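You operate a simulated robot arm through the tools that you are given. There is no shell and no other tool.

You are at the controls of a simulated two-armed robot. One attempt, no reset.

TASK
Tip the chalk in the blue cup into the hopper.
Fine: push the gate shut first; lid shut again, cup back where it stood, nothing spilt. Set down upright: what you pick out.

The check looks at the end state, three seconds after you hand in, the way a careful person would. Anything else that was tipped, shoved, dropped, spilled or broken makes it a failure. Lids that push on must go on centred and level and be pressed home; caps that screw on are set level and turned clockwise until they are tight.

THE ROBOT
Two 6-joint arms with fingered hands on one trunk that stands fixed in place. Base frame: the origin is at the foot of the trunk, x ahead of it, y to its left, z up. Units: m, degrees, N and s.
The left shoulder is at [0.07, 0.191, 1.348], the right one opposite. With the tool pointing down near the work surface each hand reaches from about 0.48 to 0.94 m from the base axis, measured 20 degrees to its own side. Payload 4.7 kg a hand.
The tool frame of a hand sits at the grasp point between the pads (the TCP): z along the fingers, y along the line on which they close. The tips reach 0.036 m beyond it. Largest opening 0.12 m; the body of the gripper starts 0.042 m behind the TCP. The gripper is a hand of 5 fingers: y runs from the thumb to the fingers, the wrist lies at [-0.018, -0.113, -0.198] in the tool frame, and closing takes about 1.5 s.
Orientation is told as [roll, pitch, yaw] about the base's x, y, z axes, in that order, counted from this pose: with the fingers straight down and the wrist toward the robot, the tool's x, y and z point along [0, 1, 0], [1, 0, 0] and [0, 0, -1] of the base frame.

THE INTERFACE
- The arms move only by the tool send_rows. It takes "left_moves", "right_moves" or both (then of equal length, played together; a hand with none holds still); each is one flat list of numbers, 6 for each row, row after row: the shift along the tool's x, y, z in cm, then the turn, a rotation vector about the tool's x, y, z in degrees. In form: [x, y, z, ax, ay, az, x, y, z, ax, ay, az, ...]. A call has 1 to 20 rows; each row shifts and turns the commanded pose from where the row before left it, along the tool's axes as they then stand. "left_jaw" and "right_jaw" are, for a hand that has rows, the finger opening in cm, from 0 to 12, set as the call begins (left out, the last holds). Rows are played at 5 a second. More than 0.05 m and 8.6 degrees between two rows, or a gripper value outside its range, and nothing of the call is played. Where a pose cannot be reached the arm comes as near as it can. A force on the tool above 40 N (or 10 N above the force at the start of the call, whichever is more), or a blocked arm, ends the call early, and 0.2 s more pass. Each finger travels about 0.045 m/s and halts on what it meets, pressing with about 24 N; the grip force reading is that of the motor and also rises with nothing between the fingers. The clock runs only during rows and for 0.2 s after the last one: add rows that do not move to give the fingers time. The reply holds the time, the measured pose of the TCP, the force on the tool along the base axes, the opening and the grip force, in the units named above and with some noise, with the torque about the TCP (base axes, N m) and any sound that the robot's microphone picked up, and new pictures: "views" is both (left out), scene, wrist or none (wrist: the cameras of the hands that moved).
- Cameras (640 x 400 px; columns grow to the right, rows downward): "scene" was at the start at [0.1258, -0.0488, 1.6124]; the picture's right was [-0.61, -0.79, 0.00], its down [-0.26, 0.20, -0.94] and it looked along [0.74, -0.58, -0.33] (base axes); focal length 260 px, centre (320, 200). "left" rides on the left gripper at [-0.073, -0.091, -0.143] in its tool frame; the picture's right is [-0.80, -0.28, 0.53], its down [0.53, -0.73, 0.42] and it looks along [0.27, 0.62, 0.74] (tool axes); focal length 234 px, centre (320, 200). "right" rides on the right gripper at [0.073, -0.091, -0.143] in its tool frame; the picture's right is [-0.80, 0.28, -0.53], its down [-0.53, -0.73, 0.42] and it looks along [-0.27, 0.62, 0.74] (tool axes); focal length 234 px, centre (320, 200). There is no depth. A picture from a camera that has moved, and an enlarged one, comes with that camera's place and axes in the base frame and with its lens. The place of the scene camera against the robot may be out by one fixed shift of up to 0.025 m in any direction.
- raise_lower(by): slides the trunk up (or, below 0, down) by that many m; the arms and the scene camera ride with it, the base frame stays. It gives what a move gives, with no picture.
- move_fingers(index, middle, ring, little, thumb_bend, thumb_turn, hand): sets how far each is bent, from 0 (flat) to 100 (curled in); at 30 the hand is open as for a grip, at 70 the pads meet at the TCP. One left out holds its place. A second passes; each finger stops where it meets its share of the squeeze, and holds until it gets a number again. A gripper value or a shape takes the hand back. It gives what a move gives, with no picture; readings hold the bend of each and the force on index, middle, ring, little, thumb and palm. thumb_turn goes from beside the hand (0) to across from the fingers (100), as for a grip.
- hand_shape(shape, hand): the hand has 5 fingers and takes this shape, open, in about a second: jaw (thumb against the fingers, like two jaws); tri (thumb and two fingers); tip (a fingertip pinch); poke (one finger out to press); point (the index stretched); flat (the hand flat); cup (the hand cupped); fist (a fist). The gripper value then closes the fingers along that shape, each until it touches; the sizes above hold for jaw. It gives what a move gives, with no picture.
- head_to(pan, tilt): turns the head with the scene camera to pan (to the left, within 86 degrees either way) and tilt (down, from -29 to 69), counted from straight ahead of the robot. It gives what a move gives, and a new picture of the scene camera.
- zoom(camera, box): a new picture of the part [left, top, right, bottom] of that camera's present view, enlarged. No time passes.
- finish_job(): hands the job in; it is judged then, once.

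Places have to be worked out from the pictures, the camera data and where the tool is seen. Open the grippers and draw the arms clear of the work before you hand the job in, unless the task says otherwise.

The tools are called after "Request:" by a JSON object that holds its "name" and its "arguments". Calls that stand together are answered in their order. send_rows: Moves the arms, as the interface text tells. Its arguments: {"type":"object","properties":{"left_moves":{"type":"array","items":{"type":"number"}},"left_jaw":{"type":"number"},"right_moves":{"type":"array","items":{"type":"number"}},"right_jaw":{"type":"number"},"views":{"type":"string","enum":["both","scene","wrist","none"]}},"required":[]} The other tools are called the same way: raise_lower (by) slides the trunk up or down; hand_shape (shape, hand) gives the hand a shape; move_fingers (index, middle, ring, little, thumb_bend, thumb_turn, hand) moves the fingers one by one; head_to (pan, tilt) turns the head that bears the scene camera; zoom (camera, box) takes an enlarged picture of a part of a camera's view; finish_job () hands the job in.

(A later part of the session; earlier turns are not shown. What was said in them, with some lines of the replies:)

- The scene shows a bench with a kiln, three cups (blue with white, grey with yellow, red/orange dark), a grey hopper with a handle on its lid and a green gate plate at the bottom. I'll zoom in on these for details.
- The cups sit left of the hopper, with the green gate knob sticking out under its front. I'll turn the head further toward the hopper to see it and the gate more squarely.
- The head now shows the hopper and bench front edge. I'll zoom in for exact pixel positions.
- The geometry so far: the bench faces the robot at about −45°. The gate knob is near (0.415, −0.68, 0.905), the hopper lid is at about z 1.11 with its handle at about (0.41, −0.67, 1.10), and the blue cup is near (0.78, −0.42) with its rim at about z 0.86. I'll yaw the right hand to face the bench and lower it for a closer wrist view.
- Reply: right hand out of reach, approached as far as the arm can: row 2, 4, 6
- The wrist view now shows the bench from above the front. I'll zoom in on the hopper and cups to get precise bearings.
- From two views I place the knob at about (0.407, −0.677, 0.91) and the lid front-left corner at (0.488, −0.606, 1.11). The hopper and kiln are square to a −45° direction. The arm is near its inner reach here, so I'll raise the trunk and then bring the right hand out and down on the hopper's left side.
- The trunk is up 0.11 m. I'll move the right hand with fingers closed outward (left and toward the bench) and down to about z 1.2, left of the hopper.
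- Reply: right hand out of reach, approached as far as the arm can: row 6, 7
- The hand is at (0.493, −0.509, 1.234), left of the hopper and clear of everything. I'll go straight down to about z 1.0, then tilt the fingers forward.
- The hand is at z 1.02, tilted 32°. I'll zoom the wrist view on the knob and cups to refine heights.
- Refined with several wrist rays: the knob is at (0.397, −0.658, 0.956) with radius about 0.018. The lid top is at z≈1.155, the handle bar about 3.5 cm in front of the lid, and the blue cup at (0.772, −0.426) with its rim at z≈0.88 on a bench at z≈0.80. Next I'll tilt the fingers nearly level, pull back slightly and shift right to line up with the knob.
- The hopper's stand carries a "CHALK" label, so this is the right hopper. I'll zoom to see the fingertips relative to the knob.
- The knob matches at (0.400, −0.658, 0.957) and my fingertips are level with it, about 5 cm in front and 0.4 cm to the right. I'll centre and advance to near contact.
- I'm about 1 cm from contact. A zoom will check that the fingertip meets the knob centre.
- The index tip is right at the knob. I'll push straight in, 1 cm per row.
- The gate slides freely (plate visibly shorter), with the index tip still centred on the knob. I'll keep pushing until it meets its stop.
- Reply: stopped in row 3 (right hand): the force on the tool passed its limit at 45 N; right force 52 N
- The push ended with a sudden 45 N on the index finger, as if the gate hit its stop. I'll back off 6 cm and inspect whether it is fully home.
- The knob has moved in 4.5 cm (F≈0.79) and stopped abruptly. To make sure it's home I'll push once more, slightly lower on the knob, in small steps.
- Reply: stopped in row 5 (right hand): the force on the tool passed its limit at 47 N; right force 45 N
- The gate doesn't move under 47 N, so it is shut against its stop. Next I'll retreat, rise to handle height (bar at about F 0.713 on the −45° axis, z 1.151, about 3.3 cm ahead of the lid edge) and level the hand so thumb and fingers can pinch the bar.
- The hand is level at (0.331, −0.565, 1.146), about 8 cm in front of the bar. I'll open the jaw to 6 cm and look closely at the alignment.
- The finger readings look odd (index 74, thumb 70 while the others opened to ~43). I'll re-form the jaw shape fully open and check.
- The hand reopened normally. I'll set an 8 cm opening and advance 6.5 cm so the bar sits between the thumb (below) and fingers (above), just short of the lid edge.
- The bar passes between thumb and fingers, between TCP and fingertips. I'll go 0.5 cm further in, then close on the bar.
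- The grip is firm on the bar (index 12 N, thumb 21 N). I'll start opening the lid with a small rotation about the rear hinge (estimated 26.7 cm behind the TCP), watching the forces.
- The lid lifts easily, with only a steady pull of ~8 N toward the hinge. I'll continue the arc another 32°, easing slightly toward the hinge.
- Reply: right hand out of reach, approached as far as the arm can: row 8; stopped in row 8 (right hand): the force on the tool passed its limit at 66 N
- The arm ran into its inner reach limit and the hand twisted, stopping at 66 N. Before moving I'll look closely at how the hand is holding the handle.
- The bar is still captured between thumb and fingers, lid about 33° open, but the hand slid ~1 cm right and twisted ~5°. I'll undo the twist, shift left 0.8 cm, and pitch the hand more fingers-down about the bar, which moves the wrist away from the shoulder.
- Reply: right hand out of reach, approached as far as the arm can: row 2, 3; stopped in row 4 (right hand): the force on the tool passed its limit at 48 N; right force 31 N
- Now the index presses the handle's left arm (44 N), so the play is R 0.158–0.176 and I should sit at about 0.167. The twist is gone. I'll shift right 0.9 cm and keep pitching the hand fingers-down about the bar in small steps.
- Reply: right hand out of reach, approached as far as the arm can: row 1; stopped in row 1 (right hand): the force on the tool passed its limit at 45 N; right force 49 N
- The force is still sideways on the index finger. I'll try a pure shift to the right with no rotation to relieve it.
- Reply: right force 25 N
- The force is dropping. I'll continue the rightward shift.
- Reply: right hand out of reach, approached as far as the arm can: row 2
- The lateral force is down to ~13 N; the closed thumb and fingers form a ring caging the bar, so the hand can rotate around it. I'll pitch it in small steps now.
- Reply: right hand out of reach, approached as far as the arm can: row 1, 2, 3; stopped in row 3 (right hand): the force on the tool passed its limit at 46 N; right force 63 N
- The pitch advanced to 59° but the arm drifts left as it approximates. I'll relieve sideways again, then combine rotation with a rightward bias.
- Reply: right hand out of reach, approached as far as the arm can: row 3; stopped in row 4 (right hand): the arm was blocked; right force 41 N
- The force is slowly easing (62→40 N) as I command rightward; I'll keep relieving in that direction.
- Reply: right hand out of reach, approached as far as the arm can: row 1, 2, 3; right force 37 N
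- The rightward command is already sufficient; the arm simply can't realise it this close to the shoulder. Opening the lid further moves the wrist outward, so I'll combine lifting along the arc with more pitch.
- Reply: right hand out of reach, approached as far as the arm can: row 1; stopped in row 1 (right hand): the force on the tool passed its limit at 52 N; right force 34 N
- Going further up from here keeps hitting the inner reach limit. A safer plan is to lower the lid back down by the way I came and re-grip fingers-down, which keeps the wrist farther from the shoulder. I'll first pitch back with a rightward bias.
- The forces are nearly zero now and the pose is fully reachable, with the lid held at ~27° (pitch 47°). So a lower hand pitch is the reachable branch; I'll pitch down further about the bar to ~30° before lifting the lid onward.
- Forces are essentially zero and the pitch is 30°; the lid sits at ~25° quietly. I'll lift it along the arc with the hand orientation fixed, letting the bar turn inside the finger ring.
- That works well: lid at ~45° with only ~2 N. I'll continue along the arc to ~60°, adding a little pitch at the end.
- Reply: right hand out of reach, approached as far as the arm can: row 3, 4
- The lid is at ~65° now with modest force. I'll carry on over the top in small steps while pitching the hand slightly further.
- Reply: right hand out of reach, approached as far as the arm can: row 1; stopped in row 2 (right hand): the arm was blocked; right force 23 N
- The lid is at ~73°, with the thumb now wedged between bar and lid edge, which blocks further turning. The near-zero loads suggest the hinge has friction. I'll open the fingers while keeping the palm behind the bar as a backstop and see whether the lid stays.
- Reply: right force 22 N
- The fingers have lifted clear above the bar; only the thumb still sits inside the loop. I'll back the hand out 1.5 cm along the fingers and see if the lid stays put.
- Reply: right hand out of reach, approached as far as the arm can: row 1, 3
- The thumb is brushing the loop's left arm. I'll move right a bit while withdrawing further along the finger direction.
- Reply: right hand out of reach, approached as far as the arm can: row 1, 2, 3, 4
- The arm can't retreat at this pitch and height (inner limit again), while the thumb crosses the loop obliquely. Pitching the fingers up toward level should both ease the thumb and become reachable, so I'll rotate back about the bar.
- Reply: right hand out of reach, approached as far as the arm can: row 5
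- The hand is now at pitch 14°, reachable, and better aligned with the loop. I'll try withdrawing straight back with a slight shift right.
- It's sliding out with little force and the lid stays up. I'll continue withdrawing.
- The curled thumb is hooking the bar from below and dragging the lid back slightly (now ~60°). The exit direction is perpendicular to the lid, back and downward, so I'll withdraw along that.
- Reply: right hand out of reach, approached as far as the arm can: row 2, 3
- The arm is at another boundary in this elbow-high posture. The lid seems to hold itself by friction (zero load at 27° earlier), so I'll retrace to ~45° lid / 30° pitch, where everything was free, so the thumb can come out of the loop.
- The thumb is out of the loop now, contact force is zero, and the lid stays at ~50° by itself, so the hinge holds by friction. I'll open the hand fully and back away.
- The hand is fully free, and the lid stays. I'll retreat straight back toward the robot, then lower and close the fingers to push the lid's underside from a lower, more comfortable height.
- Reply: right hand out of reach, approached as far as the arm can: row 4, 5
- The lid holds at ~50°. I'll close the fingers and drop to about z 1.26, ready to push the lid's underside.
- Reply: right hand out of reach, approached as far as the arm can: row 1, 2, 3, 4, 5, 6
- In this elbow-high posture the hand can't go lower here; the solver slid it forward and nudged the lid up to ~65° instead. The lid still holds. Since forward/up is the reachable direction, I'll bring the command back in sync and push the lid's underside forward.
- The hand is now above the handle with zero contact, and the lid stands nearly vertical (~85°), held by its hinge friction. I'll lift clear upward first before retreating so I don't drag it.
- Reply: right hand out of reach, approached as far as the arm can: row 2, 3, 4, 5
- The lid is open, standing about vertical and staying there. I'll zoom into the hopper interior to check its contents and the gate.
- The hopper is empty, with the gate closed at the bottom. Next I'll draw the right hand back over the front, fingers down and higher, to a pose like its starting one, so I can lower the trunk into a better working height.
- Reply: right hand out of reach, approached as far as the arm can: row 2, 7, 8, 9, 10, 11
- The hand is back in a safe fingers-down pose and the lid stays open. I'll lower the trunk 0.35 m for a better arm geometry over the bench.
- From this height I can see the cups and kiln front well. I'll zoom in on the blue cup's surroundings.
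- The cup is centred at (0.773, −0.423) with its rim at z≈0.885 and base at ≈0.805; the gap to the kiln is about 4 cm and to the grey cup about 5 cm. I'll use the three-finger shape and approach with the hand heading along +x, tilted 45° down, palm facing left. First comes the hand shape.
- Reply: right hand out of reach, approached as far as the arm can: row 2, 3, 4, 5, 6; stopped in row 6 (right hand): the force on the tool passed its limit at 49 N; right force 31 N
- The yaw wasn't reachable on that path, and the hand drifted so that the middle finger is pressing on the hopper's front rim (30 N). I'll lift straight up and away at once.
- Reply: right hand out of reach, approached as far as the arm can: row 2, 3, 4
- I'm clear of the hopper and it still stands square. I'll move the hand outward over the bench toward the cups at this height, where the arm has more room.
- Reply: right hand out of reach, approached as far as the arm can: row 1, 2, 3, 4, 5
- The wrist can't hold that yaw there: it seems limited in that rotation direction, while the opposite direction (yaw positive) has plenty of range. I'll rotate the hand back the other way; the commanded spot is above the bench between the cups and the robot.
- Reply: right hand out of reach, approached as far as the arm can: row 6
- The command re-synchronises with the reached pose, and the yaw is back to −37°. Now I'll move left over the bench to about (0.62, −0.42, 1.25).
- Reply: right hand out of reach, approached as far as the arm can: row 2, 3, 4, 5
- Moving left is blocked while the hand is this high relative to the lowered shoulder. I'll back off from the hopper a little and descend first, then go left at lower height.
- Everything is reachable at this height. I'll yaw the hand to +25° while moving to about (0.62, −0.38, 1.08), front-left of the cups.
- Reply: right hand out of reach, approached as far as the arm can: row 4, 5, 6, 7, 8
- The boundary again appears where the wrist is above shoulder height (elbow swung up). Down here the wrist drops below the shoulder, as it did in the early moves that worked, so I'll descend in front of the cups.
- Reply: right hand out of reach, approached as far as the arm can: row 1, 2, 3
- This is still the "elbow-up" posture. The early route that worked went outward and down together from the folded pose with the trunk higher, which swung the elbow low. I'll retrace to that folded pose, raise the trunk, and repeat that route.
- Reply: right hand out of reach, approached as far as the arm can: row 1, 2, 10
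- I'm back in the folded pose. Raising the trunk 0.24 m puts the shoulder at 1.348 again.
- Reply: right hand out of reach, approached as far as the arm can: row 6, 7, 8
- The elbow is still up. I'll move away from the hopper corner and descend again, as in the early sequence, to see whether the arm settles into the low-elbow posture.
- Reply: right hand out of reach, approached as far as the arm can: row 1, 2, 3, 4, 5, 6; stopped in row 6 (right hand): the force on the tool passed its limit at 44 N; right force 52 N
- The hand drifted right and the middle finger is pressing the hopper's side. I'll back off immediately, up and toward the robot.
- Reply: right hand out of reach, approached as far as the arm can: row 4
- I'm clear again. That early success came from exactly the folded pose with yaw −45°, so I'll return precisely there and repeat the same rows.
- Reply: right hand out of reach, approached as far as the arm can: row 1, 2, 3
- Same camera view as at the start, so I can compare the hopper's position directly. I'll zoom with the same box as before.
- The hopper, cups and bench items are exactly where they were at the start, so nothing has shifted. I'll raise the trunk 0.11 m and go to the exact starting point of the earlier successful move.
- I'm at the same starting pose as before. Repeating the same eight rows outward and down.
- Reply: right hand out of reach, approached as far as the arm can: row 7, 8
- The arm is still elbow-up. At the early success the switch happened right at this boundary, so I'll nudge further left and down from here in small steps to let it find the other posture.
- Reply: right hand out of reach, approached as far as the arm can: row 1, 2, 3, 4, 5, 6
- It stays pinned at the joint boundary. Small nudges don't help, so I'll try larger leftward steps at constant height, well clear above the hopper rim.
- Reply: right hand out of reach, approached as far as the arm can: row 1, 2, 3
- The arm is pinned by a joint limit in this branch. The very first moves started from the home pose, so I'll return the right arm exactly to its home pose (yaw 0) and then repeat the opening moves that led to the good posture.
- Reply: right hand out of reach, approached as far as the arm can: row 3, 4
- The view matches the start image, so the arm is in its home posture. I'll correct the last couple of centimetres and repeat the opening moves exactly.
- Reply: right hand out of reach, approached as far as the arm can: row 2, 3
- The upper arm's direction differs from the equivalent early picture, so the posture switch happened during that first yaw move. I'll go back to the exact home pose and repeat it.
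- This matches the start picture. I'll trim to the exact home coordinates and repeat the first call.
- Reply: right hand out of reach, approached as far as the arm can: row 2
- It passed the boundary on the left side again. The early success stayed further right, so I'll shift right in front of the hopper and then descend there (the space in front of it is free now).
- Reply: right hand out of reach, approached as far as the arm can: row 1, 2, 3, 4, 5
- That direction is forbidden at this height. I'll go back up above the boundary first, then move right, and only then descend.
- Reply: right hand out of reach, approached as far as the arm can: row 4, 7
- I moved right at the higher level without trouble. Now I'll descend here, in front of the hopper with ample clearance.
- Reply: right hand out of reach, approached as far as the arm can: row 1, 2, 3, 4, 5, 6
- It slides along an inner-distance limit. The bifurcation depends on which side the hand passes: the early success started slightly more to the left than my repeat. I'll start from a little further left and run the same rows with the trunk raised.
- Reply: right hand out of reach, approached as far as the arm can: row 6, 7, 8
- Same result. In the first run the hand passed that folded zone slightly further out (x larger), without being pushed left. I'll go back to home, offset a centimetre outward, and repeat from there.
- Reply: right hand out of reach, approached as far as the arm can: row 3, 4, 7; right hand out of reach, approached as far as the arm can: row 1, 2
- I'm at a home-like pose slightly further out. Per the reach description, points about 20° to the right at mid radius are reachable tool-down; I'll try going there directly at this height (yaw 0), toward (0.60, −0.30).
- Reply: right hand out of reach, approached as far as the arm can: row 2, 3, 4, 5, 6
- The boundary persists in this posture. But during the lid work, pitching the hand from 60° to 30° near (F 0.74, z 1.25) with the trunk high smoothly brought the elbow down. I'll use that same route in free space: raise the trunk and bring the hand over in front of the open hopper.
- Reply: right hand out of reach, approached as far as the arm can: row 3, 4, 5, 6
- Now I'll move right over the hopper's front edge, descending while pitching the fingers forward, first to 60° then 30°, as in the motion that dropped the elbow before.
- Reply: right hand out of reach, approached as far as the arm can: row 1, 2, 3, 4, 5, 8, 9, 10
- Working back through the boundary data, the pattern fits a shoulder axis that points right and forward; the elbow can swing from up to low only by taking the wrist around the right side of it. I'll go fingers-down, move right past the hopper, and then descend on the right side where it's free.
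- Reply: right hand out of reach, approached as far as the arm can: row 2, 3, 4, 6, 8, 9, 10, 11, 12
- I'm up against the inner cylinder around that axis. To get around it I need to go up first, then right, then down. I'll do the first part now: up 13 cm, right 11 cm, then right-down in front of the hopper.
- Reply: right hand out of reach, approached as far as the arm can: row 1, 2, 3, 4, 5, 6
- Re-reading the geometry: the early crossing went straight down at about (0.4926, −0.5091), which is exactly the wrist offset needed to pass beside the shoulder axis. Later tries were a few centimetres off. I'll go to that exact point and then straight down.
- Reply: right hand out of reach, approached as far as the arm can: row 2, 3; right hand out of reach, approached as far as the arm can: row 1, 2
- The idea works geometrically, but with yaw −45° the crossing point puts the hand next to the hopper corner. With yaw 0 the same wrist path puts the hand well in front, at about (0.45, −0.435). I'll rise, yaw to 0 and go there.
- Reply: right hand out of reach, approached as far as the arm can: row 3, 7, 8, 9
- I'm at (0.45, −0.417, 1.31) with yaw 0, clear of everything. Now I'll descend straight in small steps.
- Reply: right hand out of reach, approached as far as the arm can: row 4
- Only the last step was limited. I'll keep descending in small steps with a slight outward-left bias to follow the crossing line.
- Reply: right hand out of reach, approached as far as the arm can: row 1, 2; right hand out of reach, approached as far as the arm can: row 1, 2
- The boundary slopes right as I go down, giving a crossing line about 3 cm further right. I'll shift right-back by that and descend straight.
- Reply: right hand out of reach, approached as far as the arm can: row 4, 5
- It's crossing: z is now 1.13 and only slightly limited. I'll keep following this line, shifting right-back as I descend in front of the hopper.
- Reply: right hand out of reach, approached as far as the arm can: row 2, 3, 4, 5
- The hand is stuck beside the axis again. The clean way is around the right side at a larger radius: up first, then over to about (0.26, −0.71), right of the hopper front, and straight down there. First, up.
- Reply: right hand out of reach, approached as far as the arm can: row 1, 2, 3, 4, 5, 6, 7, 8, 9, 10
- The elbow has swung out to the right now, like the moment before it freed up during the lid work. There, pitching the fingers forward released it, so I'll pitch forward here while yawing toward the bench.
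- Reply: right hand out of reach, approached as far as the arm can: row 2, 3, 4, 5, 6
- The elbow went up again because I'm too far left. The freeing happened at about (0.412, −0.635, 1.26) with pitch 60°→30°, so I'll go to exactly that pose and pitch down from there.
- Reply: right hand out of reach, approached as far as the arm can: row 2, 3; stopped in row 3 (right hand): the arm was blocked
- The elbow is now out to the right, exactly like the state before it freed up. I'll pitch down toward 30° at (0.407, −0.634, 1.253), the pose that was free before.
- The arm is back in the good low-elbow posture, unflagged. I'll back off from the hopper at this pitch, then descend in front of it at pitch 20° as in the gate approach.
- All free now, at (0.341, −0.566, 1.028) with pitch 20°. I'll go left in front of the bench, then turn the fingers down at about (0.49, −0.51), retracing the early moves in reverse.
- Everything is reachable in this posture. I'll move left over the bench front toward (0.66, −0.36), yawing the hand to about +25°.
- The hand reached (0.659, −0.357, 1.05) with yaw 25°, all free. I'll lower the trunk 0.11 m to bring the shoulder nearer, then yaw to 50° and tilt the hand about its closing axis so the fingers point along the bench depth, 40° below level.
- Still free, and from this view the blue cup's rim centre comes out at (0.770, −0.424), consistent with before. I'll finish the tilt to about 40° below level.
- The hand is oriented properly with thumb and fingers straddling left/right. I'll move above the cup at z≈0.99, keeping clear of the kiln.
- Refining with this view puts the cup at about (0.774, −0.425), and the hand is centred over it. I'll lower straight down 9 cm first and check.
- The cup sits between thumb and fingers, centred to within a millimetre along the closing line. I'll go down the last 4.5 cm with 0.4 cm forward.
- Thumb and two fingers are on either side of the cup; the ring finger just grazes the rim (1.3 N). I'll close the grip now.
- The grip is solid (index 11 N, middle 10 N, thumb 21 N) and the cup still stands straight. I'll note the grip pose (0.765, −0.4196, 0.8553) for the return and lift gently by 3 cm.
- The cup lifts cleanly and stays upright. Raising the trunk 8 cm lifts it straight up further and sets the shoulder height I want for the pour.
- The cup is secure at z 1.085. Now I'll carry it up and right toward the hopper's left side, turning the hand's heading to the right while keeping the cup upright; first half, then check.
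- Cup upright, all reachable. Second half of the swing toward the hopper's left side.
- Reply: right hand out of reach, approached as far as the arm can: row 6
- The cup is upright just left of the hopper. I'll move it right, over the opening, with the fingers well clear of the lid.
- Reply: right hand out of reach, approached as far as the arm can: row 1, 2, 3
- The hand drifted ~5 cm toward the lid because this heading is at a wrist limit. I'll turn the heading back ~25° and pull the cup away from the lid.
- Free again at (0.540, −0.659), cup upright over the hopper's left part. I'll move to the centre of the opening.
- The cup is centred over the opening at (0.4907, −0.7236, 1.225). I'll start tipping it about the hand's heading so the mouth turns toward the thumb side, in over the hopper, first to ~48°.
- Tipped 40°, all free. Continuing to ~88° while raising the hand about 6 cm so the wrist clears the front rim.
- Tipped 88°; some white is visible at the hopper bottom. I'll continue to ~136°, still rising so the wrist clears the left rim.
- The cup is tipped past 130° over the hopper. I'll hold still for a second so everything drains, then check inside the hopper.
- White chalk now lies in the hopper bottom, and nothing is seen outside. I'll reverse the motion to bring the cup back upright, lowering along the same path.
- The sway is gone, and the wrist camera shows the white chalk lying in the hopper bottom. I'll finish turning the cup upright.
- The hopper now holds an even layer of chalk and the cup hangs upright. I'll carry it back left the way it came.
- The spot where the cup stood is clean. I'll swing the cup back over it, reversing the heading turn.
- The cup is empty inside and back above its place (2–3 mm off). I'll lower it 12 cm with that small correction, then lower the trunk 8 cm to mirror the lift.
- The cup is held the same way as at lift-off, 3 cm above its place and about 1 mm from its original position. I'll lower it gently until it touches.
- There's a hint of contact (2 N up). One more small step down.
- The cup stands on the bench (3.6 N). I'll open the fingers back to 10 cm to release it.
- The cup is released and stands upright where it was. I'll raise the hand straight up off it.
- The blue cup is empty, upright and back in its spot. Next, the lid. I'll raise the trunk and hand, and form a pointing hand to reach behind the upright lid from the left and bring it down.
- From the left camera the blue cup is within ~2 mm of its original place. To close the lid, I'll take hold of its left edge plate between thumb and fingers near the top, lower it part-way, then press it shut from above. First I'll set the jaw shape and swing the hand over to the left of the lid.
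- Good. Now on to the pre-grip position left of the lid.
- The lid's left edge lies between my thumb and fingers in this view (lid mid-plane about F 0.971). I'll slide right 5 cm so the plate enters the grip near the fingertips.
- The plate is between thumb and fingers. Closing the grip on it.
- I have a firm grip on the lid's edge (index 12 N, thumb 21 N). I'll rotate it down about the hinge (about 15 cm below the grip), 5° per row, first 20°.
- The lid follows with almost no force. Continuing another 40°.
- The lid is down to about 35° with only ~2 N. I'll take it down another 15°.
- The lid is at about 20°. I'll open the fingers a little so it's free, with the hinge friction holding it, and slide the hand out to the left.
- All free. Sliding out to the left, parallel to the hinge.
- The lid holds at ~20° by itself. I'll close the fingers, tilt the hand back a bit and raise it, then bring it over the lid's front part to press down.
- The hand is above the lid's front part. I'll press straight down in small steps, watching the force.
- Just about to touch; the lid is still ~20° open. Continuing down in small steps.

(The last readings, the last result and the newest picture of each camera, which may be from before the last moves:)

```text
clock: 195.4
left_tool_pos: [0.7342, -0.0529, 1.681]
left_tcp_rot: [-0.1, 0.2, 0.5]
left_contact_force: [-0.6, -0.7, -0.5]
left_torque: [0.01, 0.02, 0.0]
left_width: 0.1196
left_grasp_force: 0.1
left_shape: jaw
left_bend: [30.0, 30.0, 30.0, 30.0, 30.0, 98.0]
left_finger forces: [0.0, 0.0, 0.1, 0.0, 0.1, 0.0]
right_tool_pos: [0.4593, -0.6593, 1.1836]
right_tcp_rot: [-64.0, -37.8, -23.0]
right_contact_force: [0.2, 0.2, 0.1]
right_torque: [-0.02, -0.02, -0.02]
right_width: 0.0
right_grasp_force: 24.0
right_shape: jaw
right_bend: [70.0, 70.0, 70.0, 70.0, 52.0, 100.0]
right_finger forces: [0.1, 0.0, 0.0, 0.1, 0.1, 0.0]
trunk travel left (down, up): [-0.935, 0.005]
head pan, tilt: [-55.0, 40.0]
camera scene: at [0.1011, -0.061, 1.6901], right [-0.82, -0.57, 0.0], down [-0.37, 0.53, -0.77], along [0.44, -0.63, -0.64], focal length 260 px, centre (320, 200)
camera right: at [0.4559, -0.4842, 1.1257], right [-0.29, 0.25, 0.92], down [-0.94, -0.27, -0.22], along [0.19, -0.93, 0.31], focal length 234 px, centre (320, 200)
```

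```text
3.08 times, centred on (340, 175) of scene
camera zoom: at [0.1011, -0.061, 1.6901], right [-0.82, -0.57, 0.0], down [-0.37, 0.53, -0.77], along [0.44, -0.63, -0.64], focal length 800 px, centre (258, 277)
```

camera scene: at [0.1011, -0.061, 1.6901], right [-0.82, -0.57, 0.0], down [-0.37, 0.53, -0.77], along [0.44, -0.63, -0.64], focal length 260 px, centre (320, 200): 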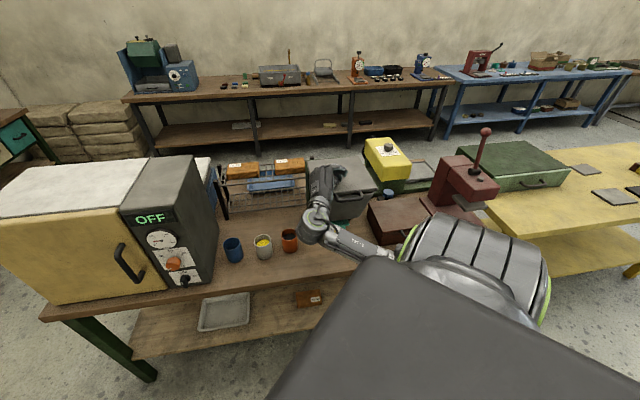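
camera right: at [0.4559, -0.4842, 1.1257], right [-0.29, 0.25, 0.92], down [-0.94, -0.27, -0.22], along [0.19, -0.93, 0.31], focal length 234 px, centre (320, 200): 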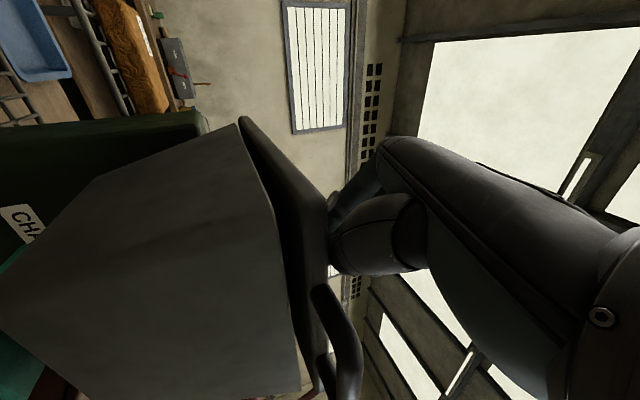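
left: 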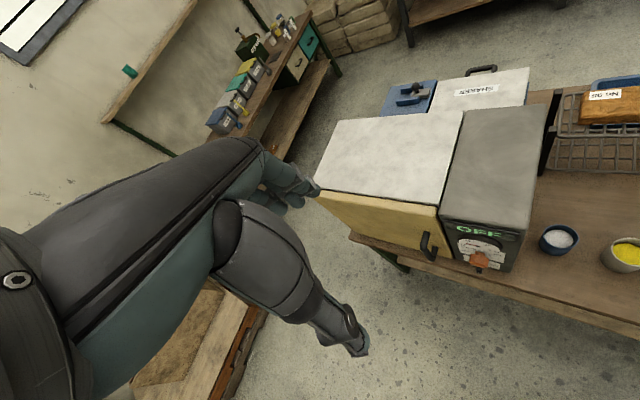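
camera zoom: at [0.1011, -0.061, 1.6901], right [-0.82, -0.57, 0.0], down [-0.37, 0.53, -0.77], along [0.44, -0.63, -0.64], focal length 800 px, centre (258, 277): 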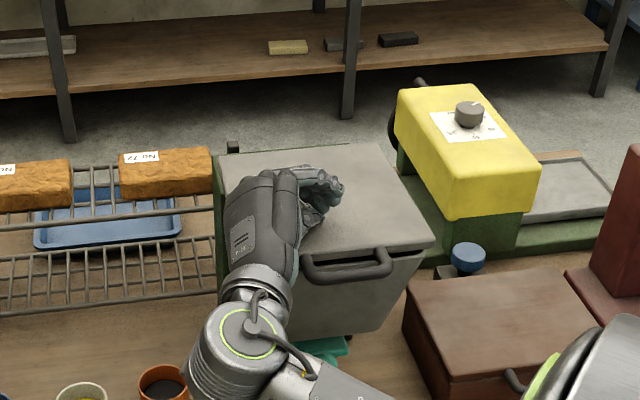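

The lid goes down easily; about 8° left. I'll continue until it seats.

Request:
{"name": "send_rows", "arguments": {"right_moves": [0.43, -0.37, 0.21, 0, 0, 0, 0.43, -0.37, 0.21, 0, 0, 0, 0.43, -0.37, 0.21, 0, 0, 0, 0.43, -0.37, 0.21, 0, 0, 0, 0.43, -0.37, 0.21, 0, 0, 0, 0.43, -0.37, 0.21, 0, 0, 0]}}

Request:
{"name": "zoom", "arguments": {"camera": "right", "box": [100, 100, 460, 400]}}

Request:
{"name": "zoom", "arguments": {"camera": "scene", "box": [260, 110, 420, 240]}}

```text
clock: 196.3
left_tool_pos: [0.731, -0.0515, 1.6813]
left_tcp_rot: [0.0, -0.1, 0.3]
left_contact_force: [-0.1, 0.0, 0.2]
left_torque: [0.01, 0.0, 0.02]
left_width: 0.1197
left_grasp_force: 0.1
left_shape: jaw
left_bend: [30.0, 30.0, 30.0, 30.0, 30.0, 98.0]
left_finger forces: [0.0, 0.1, 0.0, 0.1, 0.0, 0.0]
right_tool_pos: [0.4579, -0.6566, 1.1736]
right_tcp_rot: [-64.8, -38.9, -22.5]
right_contact_force: [-8.6, 2.2, 22.4]
right_torque: [0.47, 0.24, 0.05]
right_width: 0.0
right_grasp_force: 23.9
right_shape: jaw
right_bend: [70.0, 70.0, 70.0, 70.0, 52.0, 100.0]
right_finger forces: [0.0, 0.1, 0.1, 0.0, 15.2, 0.0]
trunk travel left (down, up): [-0.935, 0.005]
head pan, tilt: [-55.0, 40.0]
stopped in row 4 (right hand): the force on the tool passed its limit at 45 N (the readings are from after the stop); the commanded pose is now the measured one
camera scene: at [0.0976, -0.0584, 1.6905], right [-0.82, -0.57, 0.0], down [-0.37, 0.53, -0.77], along [0.44, -0.63, -0.64], focal length 260 px, centre (320, 200)
camera right: at [0.4557, -0.4832, 1.1128], right [-0.3, 0.27, 0.92], down [-0.93, -0.28, -0.23], along [0.19, -0.92, 0.33], focal length 234 px, centre (320, 200)
```

scene: 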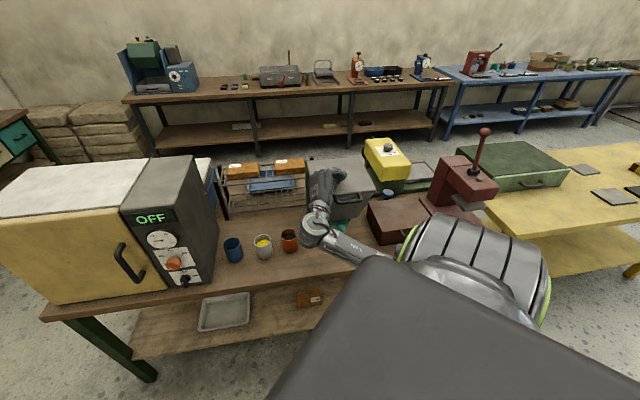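
right: 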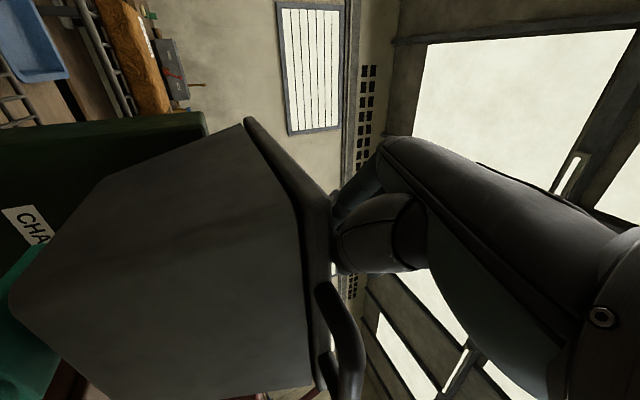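

```text
1.33 times, centred on (280, 250) of right
camera zoom: at [0.4557, -0.4832, 1.1128], right [-0.3, 0.27, 0.92], down [-0.93, -0.28, -0.23], along [0.19, -0.92, 0.33], focal length 312 px, centre (373, 133)
```

zoom: 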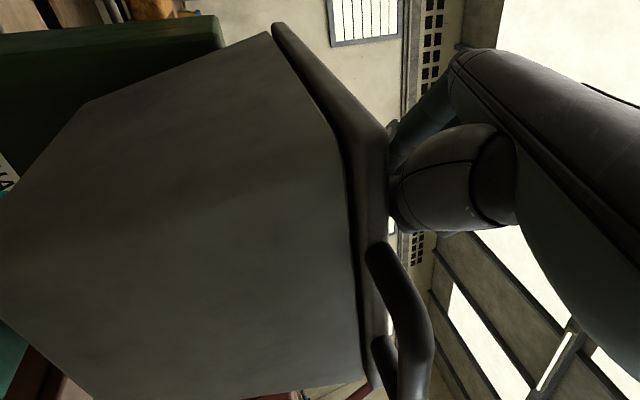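

```text
3.08 times, centred on (340, 175) of scene
camera zoom: at [0.0976, -0.0584, 1.6905], right [-0.82, -0.57, 0.0], down [-0.37, 0.53, -0.77], along [0.44, -0.63, -0.64], focal length 800 px, centre (258, 277)
```

zoom: 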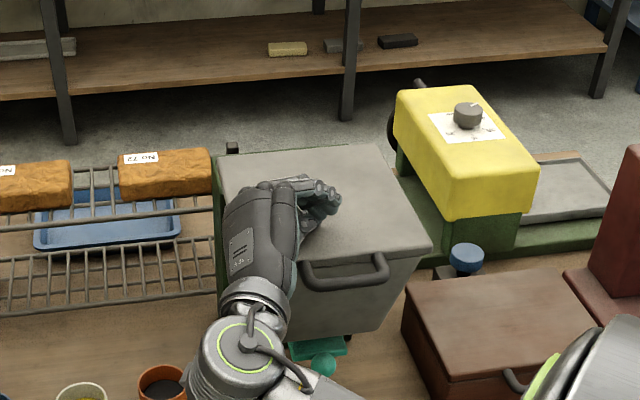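

A sudden 45 N stop and no gap visible: the lid is seated. I'll lift the hand off and check it.

Request:
{"name": "send_rows", "arguments": {"right_moves": [-0.71, 0.62, -0.35, 0, 0, 0, -2.12, 1.85, -1.05, 0, 0, 0, -2.12, 1.85, -1.05, 0, 0, 0, -2.12, 1.85, -1.05, 0, 0, 0]}}

Request:
{"name": "zoom", "arguments": {"camera": "scene", "box": [290, 120, 410, 230]}}

Request:
{"name": "zoom", "arguments": {"camera": "right", "box": [60, 100, 420, 400]}}

```text
clock: 197.3
left_tool_pos: [0.7358, -0.0534, 1.6796]
left_tcp_rot: [0.0, 0.1, 0.4]
left_contact_force: [-0.3, -0.6, -0.4]
left_torque: [0.02, 0.0, 0.03]
left_width: 0.1193
left_grasp_force: 0.1
left_shape: jaw
left_bend: [30.0, 30.0, 30.0, 30.0, 30.0, 98.0]
left_finger forces: [0.0, 0.0, 0.0, 0.0, 0.0, 0.1]
right_tool_pos: [0.4592, -0.6572, 1.2682]
right_tcp_rot: [-64.4, -38.3, -22.6]
right_contact_force: [-0.2, 0.3, -1.1]
right_torque: [-0.01, -0.01, 0.02]
right_width: 0.0001
right_grasp_force: 24.1
right_shape: jaw
right_bend: [70.0, 70.0, 70.0, 70.0, 52.0, 100.0]
right_finger forces: [0.0, 0.0, 0.0, 0.0, 0.0, 0.0]
trunk travel left (down, up): [-0.935, 0.005]
head pan, tilt: [-55.0, 40.0]
camera scene: at [0.1018, -0.0615, 1.69], right [-0.82, -0.57, 0.0], down [-0.37, 0.53, -0.77], along [0.44, -0.63, -0.64], focal length 260 px, centre (320, 200)
camera right: at [0.4569, -0.4826, 1.2089], right [-0.29, 0.26, 0.92], down [-0.94, -0.27, -0.22], along [0.19, -0.93, 0.32], focal length 234 px, centre (320, 200)
```

scene: 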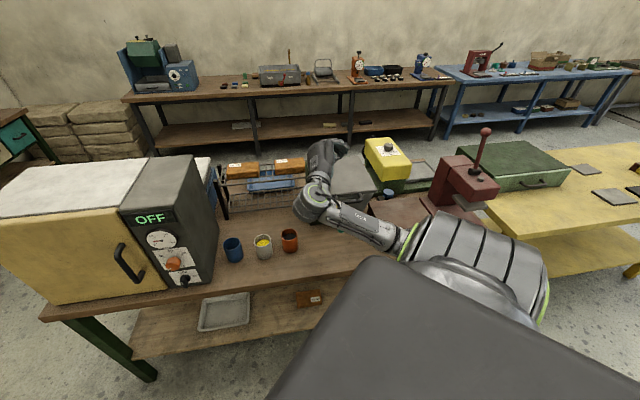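
right: 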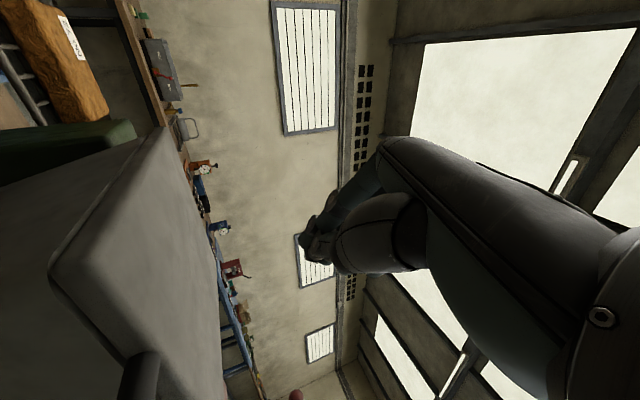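

```text
3.64 times, centred on (350, 175) of scene
camera zoom: at [0.1018, -0.0615, 1.69], right [-0.82, -0.57, 0.0], down [-0.37, 0.53, -0.77], along [0.44, -0.63, -0.64], focal length 945 px, centre (211, 291)
```

zoom: 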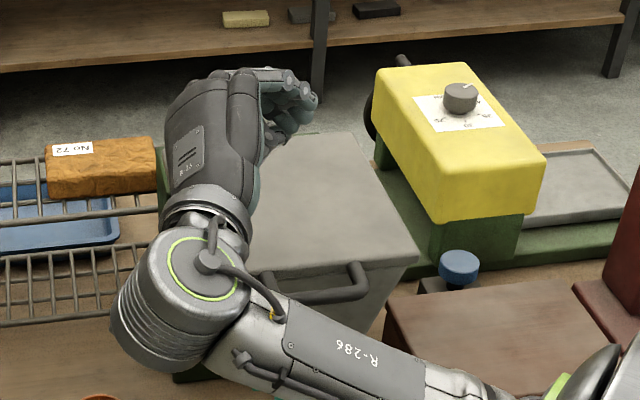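

```text
1.33 times, centred on (240, 250) of right
camera zoom: at [0.4569, -0.4826, 1.2089], right [-0.29, 0.26, 0.92], down [-0.94, -0.27, -0.22], along [0.19, -0.93, 0.32], focal length 312 px, centre (427, 133)
```

zoom: 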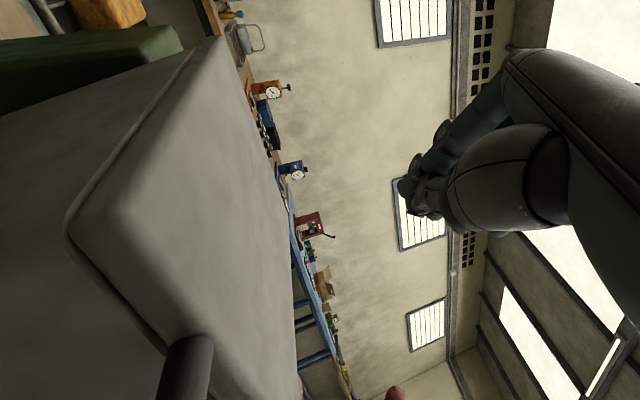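

The lid is flush and shut. Now I'll draw the hand away to the left over the bench and untwist it.

Request:
{"name": "send_rows", "arguments": {"right_moves": [2.9, 1.38, -3.45, 0, 0, 0, 2.9, 1.38, -3.45, 0, 0, 0, 2.9, 1.38, -3.45, 0, 0, 0, 2.9, 1.38, -3.45, 0, 0, 0, 0, 0, 0, 4.92, 2.34, -5.86, 0, 0, 0, 4.92, 2.34, -5.86, 0, 0, 0, 4.92, 2.34, -5.86, 0, 0, 0, 4.92, 2.34, -5.86, 0, 0, 0, 4.92, 2.34, -5.86], "views": "both"}}

Request:
{"name": "zoom", "arguments": {"camera": "scene", "box": [200, 120, 420, 260]}}

```text
clock: 199.3
left_tool_pos: [0.7346, -0.0548, 1.6795]
left_tcp_rot: [0.0, 0.1, 0.3]
left_contact_force: [0.1, 0.2, -0.4]
left_torque: [0.01, 0.0, 0.0]
left_width: 0.1196
left_grasp_force: 0.1
left_shape: jaw
left_bend: [30.0, 30.0, 30.0, 30.0, 30.0, 98.0]
left_finger forces: [0.1, 0.1, 0.0, 0.1, 0.0, 0.0]
right_tool_pos: [0.614, -0.5282, 1.2444]
right_tcp_rot: [-50.7, -0.7, -27.6]
right_contact_force: [1.8, -0.2, -0.1]
right_torque: [0.0, 0.05, 0.01]
right_width: 0.0
right_grasp_force: 24.5
right_shape: jaw
right_bend: [70.0, 70.0, 70.0, 70.0, 52.0, 100.0]
right_finger forces: [0.0, 0.0, 0.1, 0.1, 0.0, 0.0]
right hand out of reach, approached as far as the arm can: row 9
trunk travel left (down, up): [-0.935, 0.005]
head pan, tilt: [-55.0, 40.0]
camera scene: at [0.1022, -0.0622, 1.69], right [-0.82, -0.57, 0.0], down [-0.37, 0.53, -0.77], along [0.44, -0.63, -0.64], focal length 260 px, centre (320, 200)
camera right: at [0.6055, -0.3473, 1.2784], right [0.19, -0.22, 0.96], down [-0.96, -0.25, 0.13], along [0.21, -0.94, -0.25], focal length 234 px, centre (320, 200)
```

scene: 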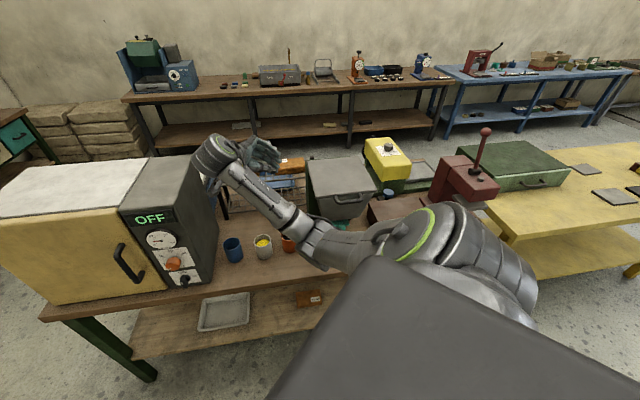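
right: 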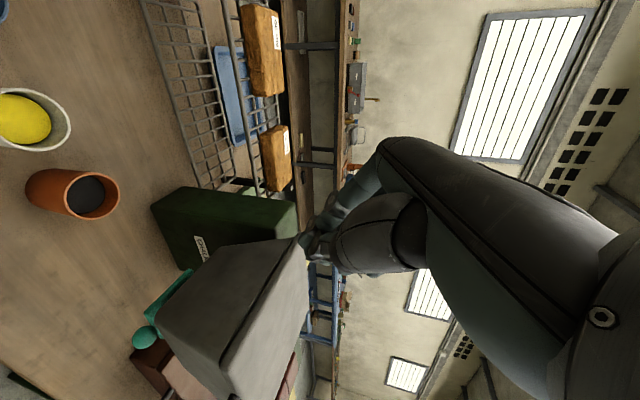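

```text
2.86 times, centred on (310, 190) of scene
camera zoom: at [0.1022, -0.0622, 1.69], right [-0.82, -0.57, 0.0], down [-0.37, 0.53, -0.77], along [0.44, -0.63, -0.64], focal length 742 px, centre (349, 229)
```

zoom: 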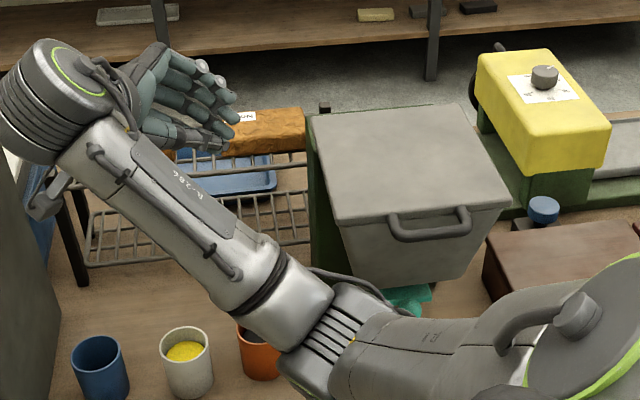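

The lid looks just as at the start. I'll zoom in on the seam and the gate from the wrist camera to be sure they're shut.

Request:
{"name": "zoom", "arguments": {"camera": "right", "box": [120, 170, 330, 400]}}

Request:
{"name": "zoom", "arguments": {"camera": "scene", "box": [290, 140, 400, 240]}}

Request:
{"name": "zoom", "arguments": {"camera": "scene", "box": [200, 220, 340, 290]}}

```text
1.74 times, centred on (225, 285) of right
camera zoom: at [0.6055, -0.3473, 1.2784], right [0.19, -0.22, 0.96], down [-0.96, -0.25, 0.13], along [0.21, -0.94, -0.25], focal length 407 px, centre (485, 52)
```

zoom: 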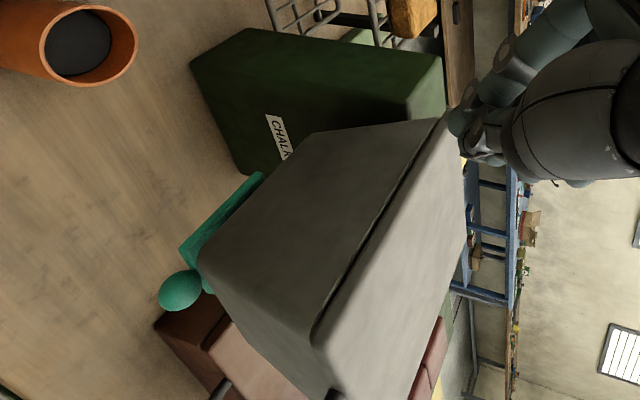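

```text
4.00 times, centred on (345, 190) of scene
camera zoom: at [0.1022, -0.0622, 1.69], right [-0.82, -0.57, 0.0], down [-0.37, 0.53, -0.77], along [0.44, -0.63, -0.64], focal length 1039 px, centre (220, 240)
```

zoom: 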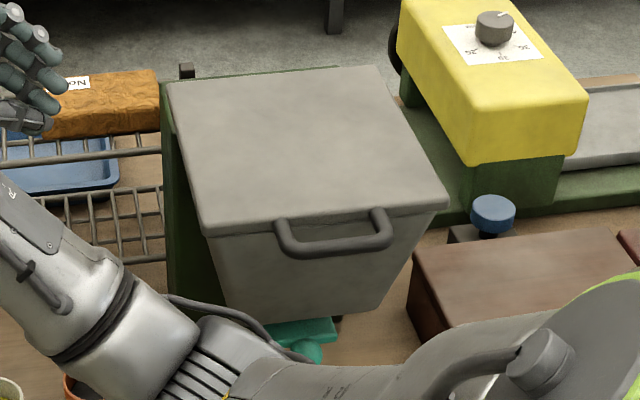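

```text
4.57 times, centred on (270, 255) of scene
camera zoom: at [0.1022, -0.0622, 1.69], right [-0.82, -0.57, 0.0], down [-0.37, 0.53, -0.77], along [0.44, -0.63, -0.64], focal length 1188 px, centre (549, -51)
```

zoom: 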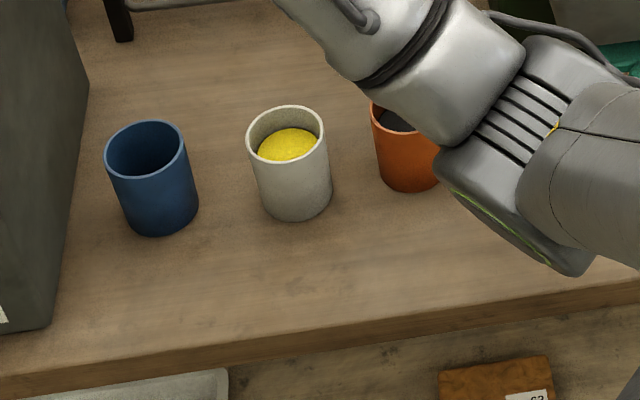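

The lid seam is even all round, the gate is shut, the cups stand upright with no chalk spilt. I'll draw the right arm back in front of the bench, turn the fingers down and open the hand.

Request:
{"name": "send_rows", "arguments": {"right_moves": [1.63, -2.79, -2.56, 0, 0, 0, 1.63, -2.79, -2.56, 0, 0, 0, 1.63, -2.79, -2.56, 0, 0, 0, 1.63, -2.79, -2.56, 0, 0, 0, 1.63, -2.79, -2.56, 0, 0, 0, 0, 0, 0, 0, 8.3, 0, 0, 0, 0, 0, 8.3, 0, 0, 0, 0, 0, 8.3, 0, 0, 0, 0, 0, 8.3, 0, 0, 0, 0, 0, 8.3, 0, 0, 0, 0, 0, 8.3, 0], "right_jaw": 12}}

```text
clock: 201.7
left_tool_pos: [0.7331, -0.0557, 1.682]
left_tcp_rot: [0.1, 0.0, 0.4]
left_contact_force: [0.1, -0.3, 0.1]
left_torque: [0.02, -0.01, 0.01]
left_width: 0.1199
left_grasp_force: 0.0
left_shape: jaw
left_bend: [30.0, 30.0, 30.0, 30.0, 30.0, 98.0]
left_finger forces: [0.0, 0.0, 0.0, 0.0, 0.1, 0.1]
right_tool_pos: [0.5758, -0.2647, 1.143]
right_tcp_rot: [-0.5, -0.9, -27.8]
right_contact_force: [0.2, -0.1, 0.3]
right_torque: [0.02, -0.03, -0.02]
right_width: 0.1198
right_grasp_force: 0.0
right_shape: jaw
right_bend: [30.0, 30.0, 30.0, 30.0, 30.0, 98.0]
right_finger forces: [0.0, 0.1, 0.0, 0.1, 0.0, 0.0]
right hand out of reach, approached as far as the arm can: row 1, 2, 6, 7, 8, 9, 10, 11
trunk travel left (down, up): [-0.935, 0.005]
head pan, tilt: [-55.0, 40.0]
camera scene: at [0.1007, -0.0622, 1.6901], right [-0.82, -0.57, 0.0], down [-0.37, 0.53, -0.77], along [0.44, -0.63, -0.64], focal length 260 px, centre (320, 200)
camera right: at [0.5274, -0.1569, 1.2846], right [-0.13, -0.83, 0.54], down [-0.89, -0.14, -0.43], along [0.43, -0.53, -0.73], focal length 234 px, centre (320, 200)
```

scene: 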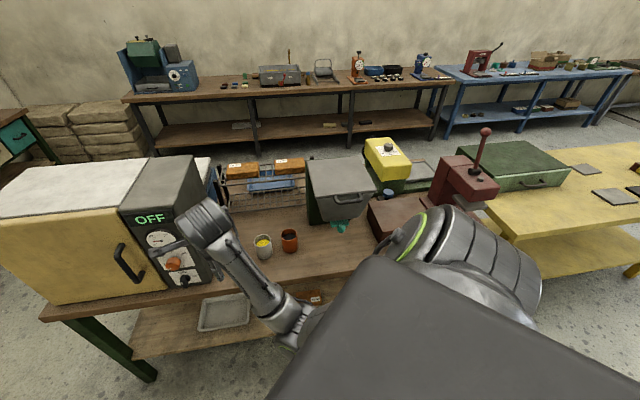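
right: 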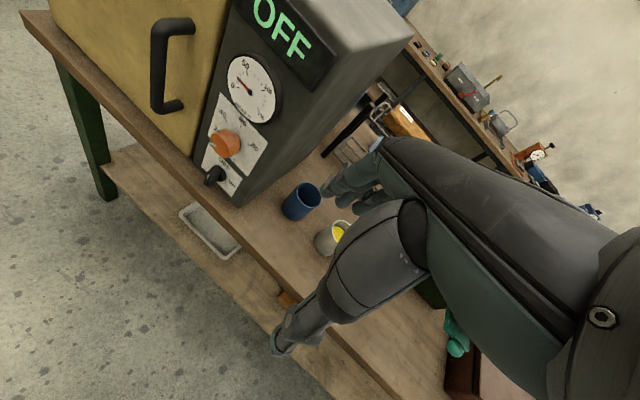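

The hand is open in front of the bench. I'll raise it a bit more for clearance and take a last look at everything.

Request:
{"name": "send_rows", "arguments": {"right_moves": [0, -0.5, -4, 0, 0, 0, 0, -0.5, -4, 0, 0, 0, 0, -0.5, -4, 0, 0, 0], "views": "scene"}}

Request:
{"name": "head_to", "arguments": {"pan": -45, "tilt": 40}}

Request:
{"name": "zoom", "arguments": {"camera": "scene", "box": [180, 80, 480, 280]}}

```text
clock: 202.5
left_tool_pos: [0.7341, -0.0511, 1.6805]
left_tcp_rot: [0.0, 0.0, 0.3]
left_contact_force: [0.8, -0.1, -0.9]
left_torque: [-0.04, -0.02, 0.01]
left_width: 0.1197
left_grasp_force: 0.0
left_shape: jaw
left_bend: [30.0, 30.0, 30.0, 30.0, 30.0, 98.0]
left_finger forces: [0.0, 0.1, 0.0, 0.1, 0.0, 0.0]
right_tool_pos: [0.5844, -0.215, 1.1661]
right_tcp_rot: [-0.8, -1.0, -27.8]
right_contact_force: [-0.3, 0.5, 0.6]
right_torque: [0.01, -0.02, -0.01]
right_width: 0.1197
right_grasp_force: 0.0
right_shape: jaw
right_bend: [30.0, 30.0, 30.0, 30.0, 30.0, 98.0]
right_finger forces: [0.0, 0.0, 0.1, 0.1, 0.0, 0.0]
right hand out of reach, approached as far as the arm can: row 1, 2, 3
trunk travel left (down, up): [-0.935, 0.005]
head pan, tilt: [-55.0, 40.0]
camera scene: at [0.1008, -0.0594, 1.6902], right [-0.82, -0.57, 0.0], down [-0.37, 0.53, -0.77], along [0.44, -0.63, -0.64], focal length 260 px, centre (320, 200)
```

scene: 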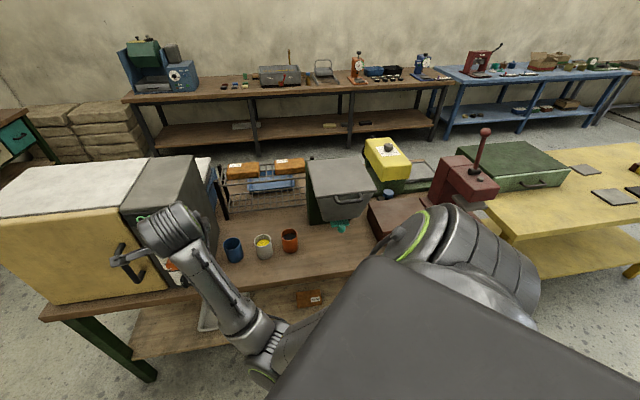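

```text
clock: 203.2
left_tool_pos: [0.7343, -0.0529, 1.6808]
left_tcp_rot: [-0.1, 0.1, 0.5]
left_contact_force: [0.4, -0.1, 1.0]
left_torque: [0.0, 0.01, 0.01]
left_width: 0.1198
left_grasp_force: 0.2
left_shape: jaw
left_bend: [30.0, 30.0, 30.0, 30.0, 30.0, 98.0]
left_finger forces: [0.0, 0.0, 0.0, 0.1, 0.0, 0.0]
right_tool_pos: [0.5842, -0.215, 1.1663]
right_tcp_rot: [-0.8, -0.9, -27.7]
right_contact_force: [-0.9, 0.3, -0.4]
right_torque: [-0.03, 0.01, 0.0]
right_width: 0.1197
right_grasp_force: 0.1
right_shape: jaw
right_bend: [30.0, 30.0, 30.0, 30.0, 30.0, 98.0]
right_finger forces: [0.0, 0.0, 0.1, 0.0, 0.1, 0.0]
trunk travel left (down, up): [-0.935, 0.005]
head pan, tilt: [-45.0, 40.0]
camera scene: at [0.1125, -0.0513, 1.6901], right [-0.71, -0.71, 0.0], down [-0.45, 0.45, -0.77], along [0.54, -0.54, -0.64], focal length 260 px, centre (320, 200)
```

scene: 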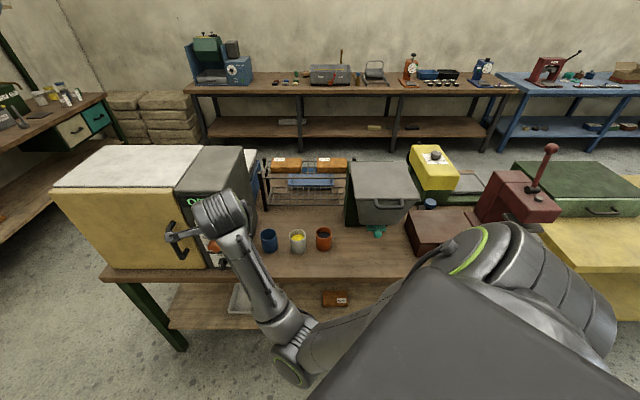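

```text
2.00 times, centred on (330, 180) of scene
camera zoom: at [0.1125, -0.0513, 1.6901], right [-0.71, -0.71, 0.0], down [-0.45, 0.45, -0.77], along [0.54, -0.54, -0.64], focal length 520 px, centre (300, 240)
```

zoom: 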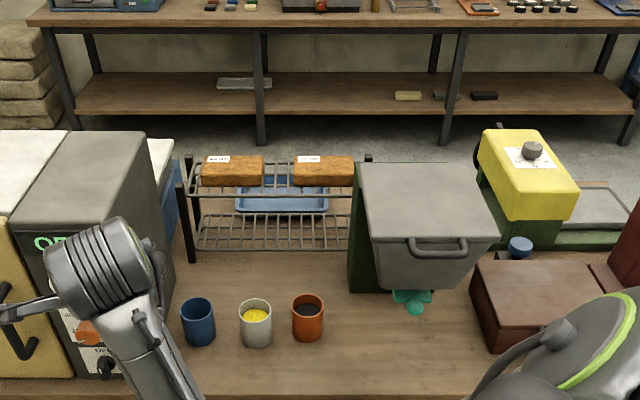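

Everything looks in place. To be certain the hopper hasn't shifted, I'll compare with the exact same view as early on.

Request:
{"name": "head_to", "arguments": {"pan": -55, "tilt": 40}}

Request:
{"name": "zoom", "arguments": {"camera": "scene", "box": [290, 150, 410, 280]}}

Request:
{"name": "zoom", "arguments": {"camera": "scene", "box": [280, 140, 400, 280]}}

```text
clock: 204.0
left_tool_pos: [0.7346, -0.0544, 1.6795]
left_tcp_rot: [0.0, 0.1, 0.4]
left_contact_force: [0.3, -0.1, -0.2]
left_torque: [0.02, -0.01, 0.0]
left_width: 0.1198
left_grasp_force: 0.1
left_shape: jaw
left_bend: [30.0, 30.0, 30.0, 30.0, 30.0, 98.0]
left_finger forces: [0.1, 0.0, 0.1, 0.0, 0.0, 0.1]
right_tool_pos: [0.5854, -0.2155, 1.1663]
right_tcp_rot: [-0.6, -0.9, -27.8]
right_contact_force: [-1.1, -0.4, 0.3]
right_torque: [0.03, 0.0, 0.01]
right_width: 0.1196
right_grasp_force: 0.1
right_shape: jaw
right_bend: [30.0, 30.0, 30.0, 30.0, 30.0, 98.0]
right_finger forces: [0.0, 0.0, 0.1, 0.0, 0.0, 0.0]
trunk travel left (down, up): [-0.935, 0.005]
head pan, tilt: [-55.0, 40.0]
camera scene: at [0.1013, -0.0611, 1.6901], right [-0.82, -0.57, 0.0], down [-0.37, 0.53, -0.77], along [0.44, -0.63, -0.64], focal length 260 px, centre (320, 200)
```

scene: 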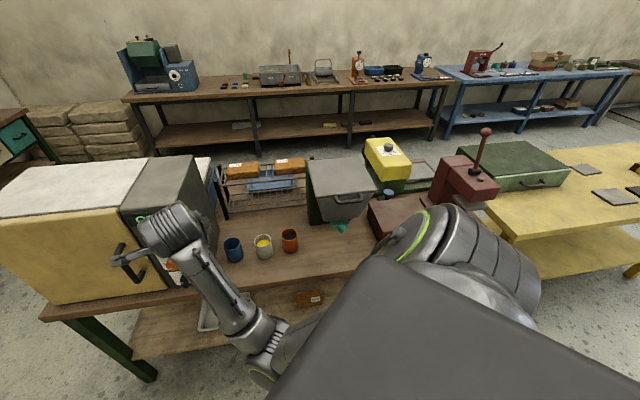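

```text
3.08 times, centred on (350, 215) of scene
camera zoom: at [0.1013, -0.0611, 1.6901], right [-0.82, -0.57, 0.0], down [-0.37, 0.53, -0.77], along [0.44, -0.63, -0.64], focal length 800 px, centre (228, 154)
```

zoom: 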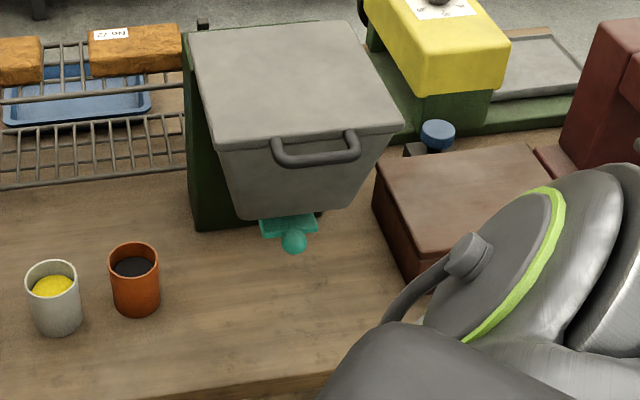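

```text
2.86 times, centred on (340, 210) of scene
camera zoom: at [0.1013, -0.0611, 1.6901], right [-0.82, -0.57, 0.0], down [-0.37, 0.53, -0.77], along [0.44, -0.63, -0.64], focal length 742 px, centre (263, 171)
```

zoom: 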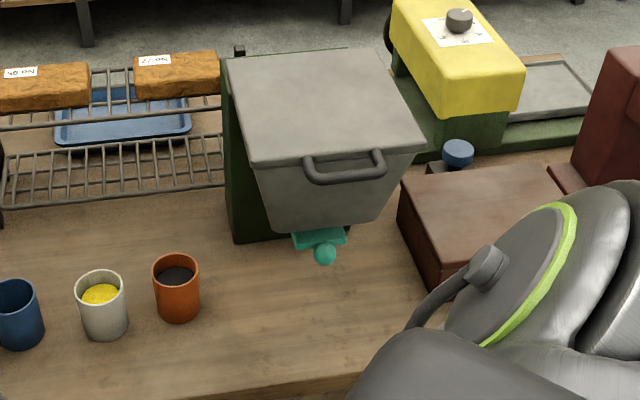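

The hopper, lid, cup positions and handle match the early view, apart from the closed gate. The chalk is in the hopper, the lid and gate are shut, and the cup is upright in its place. Both hands are open and clear, so I hand in the job.

Request:
{"name": "finish_job", "arguments": {}}

```text
The job is handed in.
```

The chalk from the blue cup is in the hopper, and I've handed the job in.

- **Gate:** I pushed it shut first. It moved in about 4.5 cm and did not move further under about 47 N.
- **Chalk:** I tipped the cup to about 136° over the open hopper. Pictures afterwards showed an even white layer in the hopper, an empty cup, and no chalk on the bench.
- **Lid:** I lowered it and pressed it down until it seated. The seam looks even all round.
- **Cup:** It stands upright and empty, within about 2 mm of where it was by the camera measurements.
- **Unplanned contacts:** Twice while I was repositioning the right arm, a finger pressed on the hopper, once at the front rim and once at the side, at about 50 N at most. During the pour the forearm probably touched the hopper's front-left rim. Pictures from the same camera position show the hopper hasn't moved and nothing else was disturbed.

Both hands are open. The right arm is parked in front of the kiln, clear of the bench.
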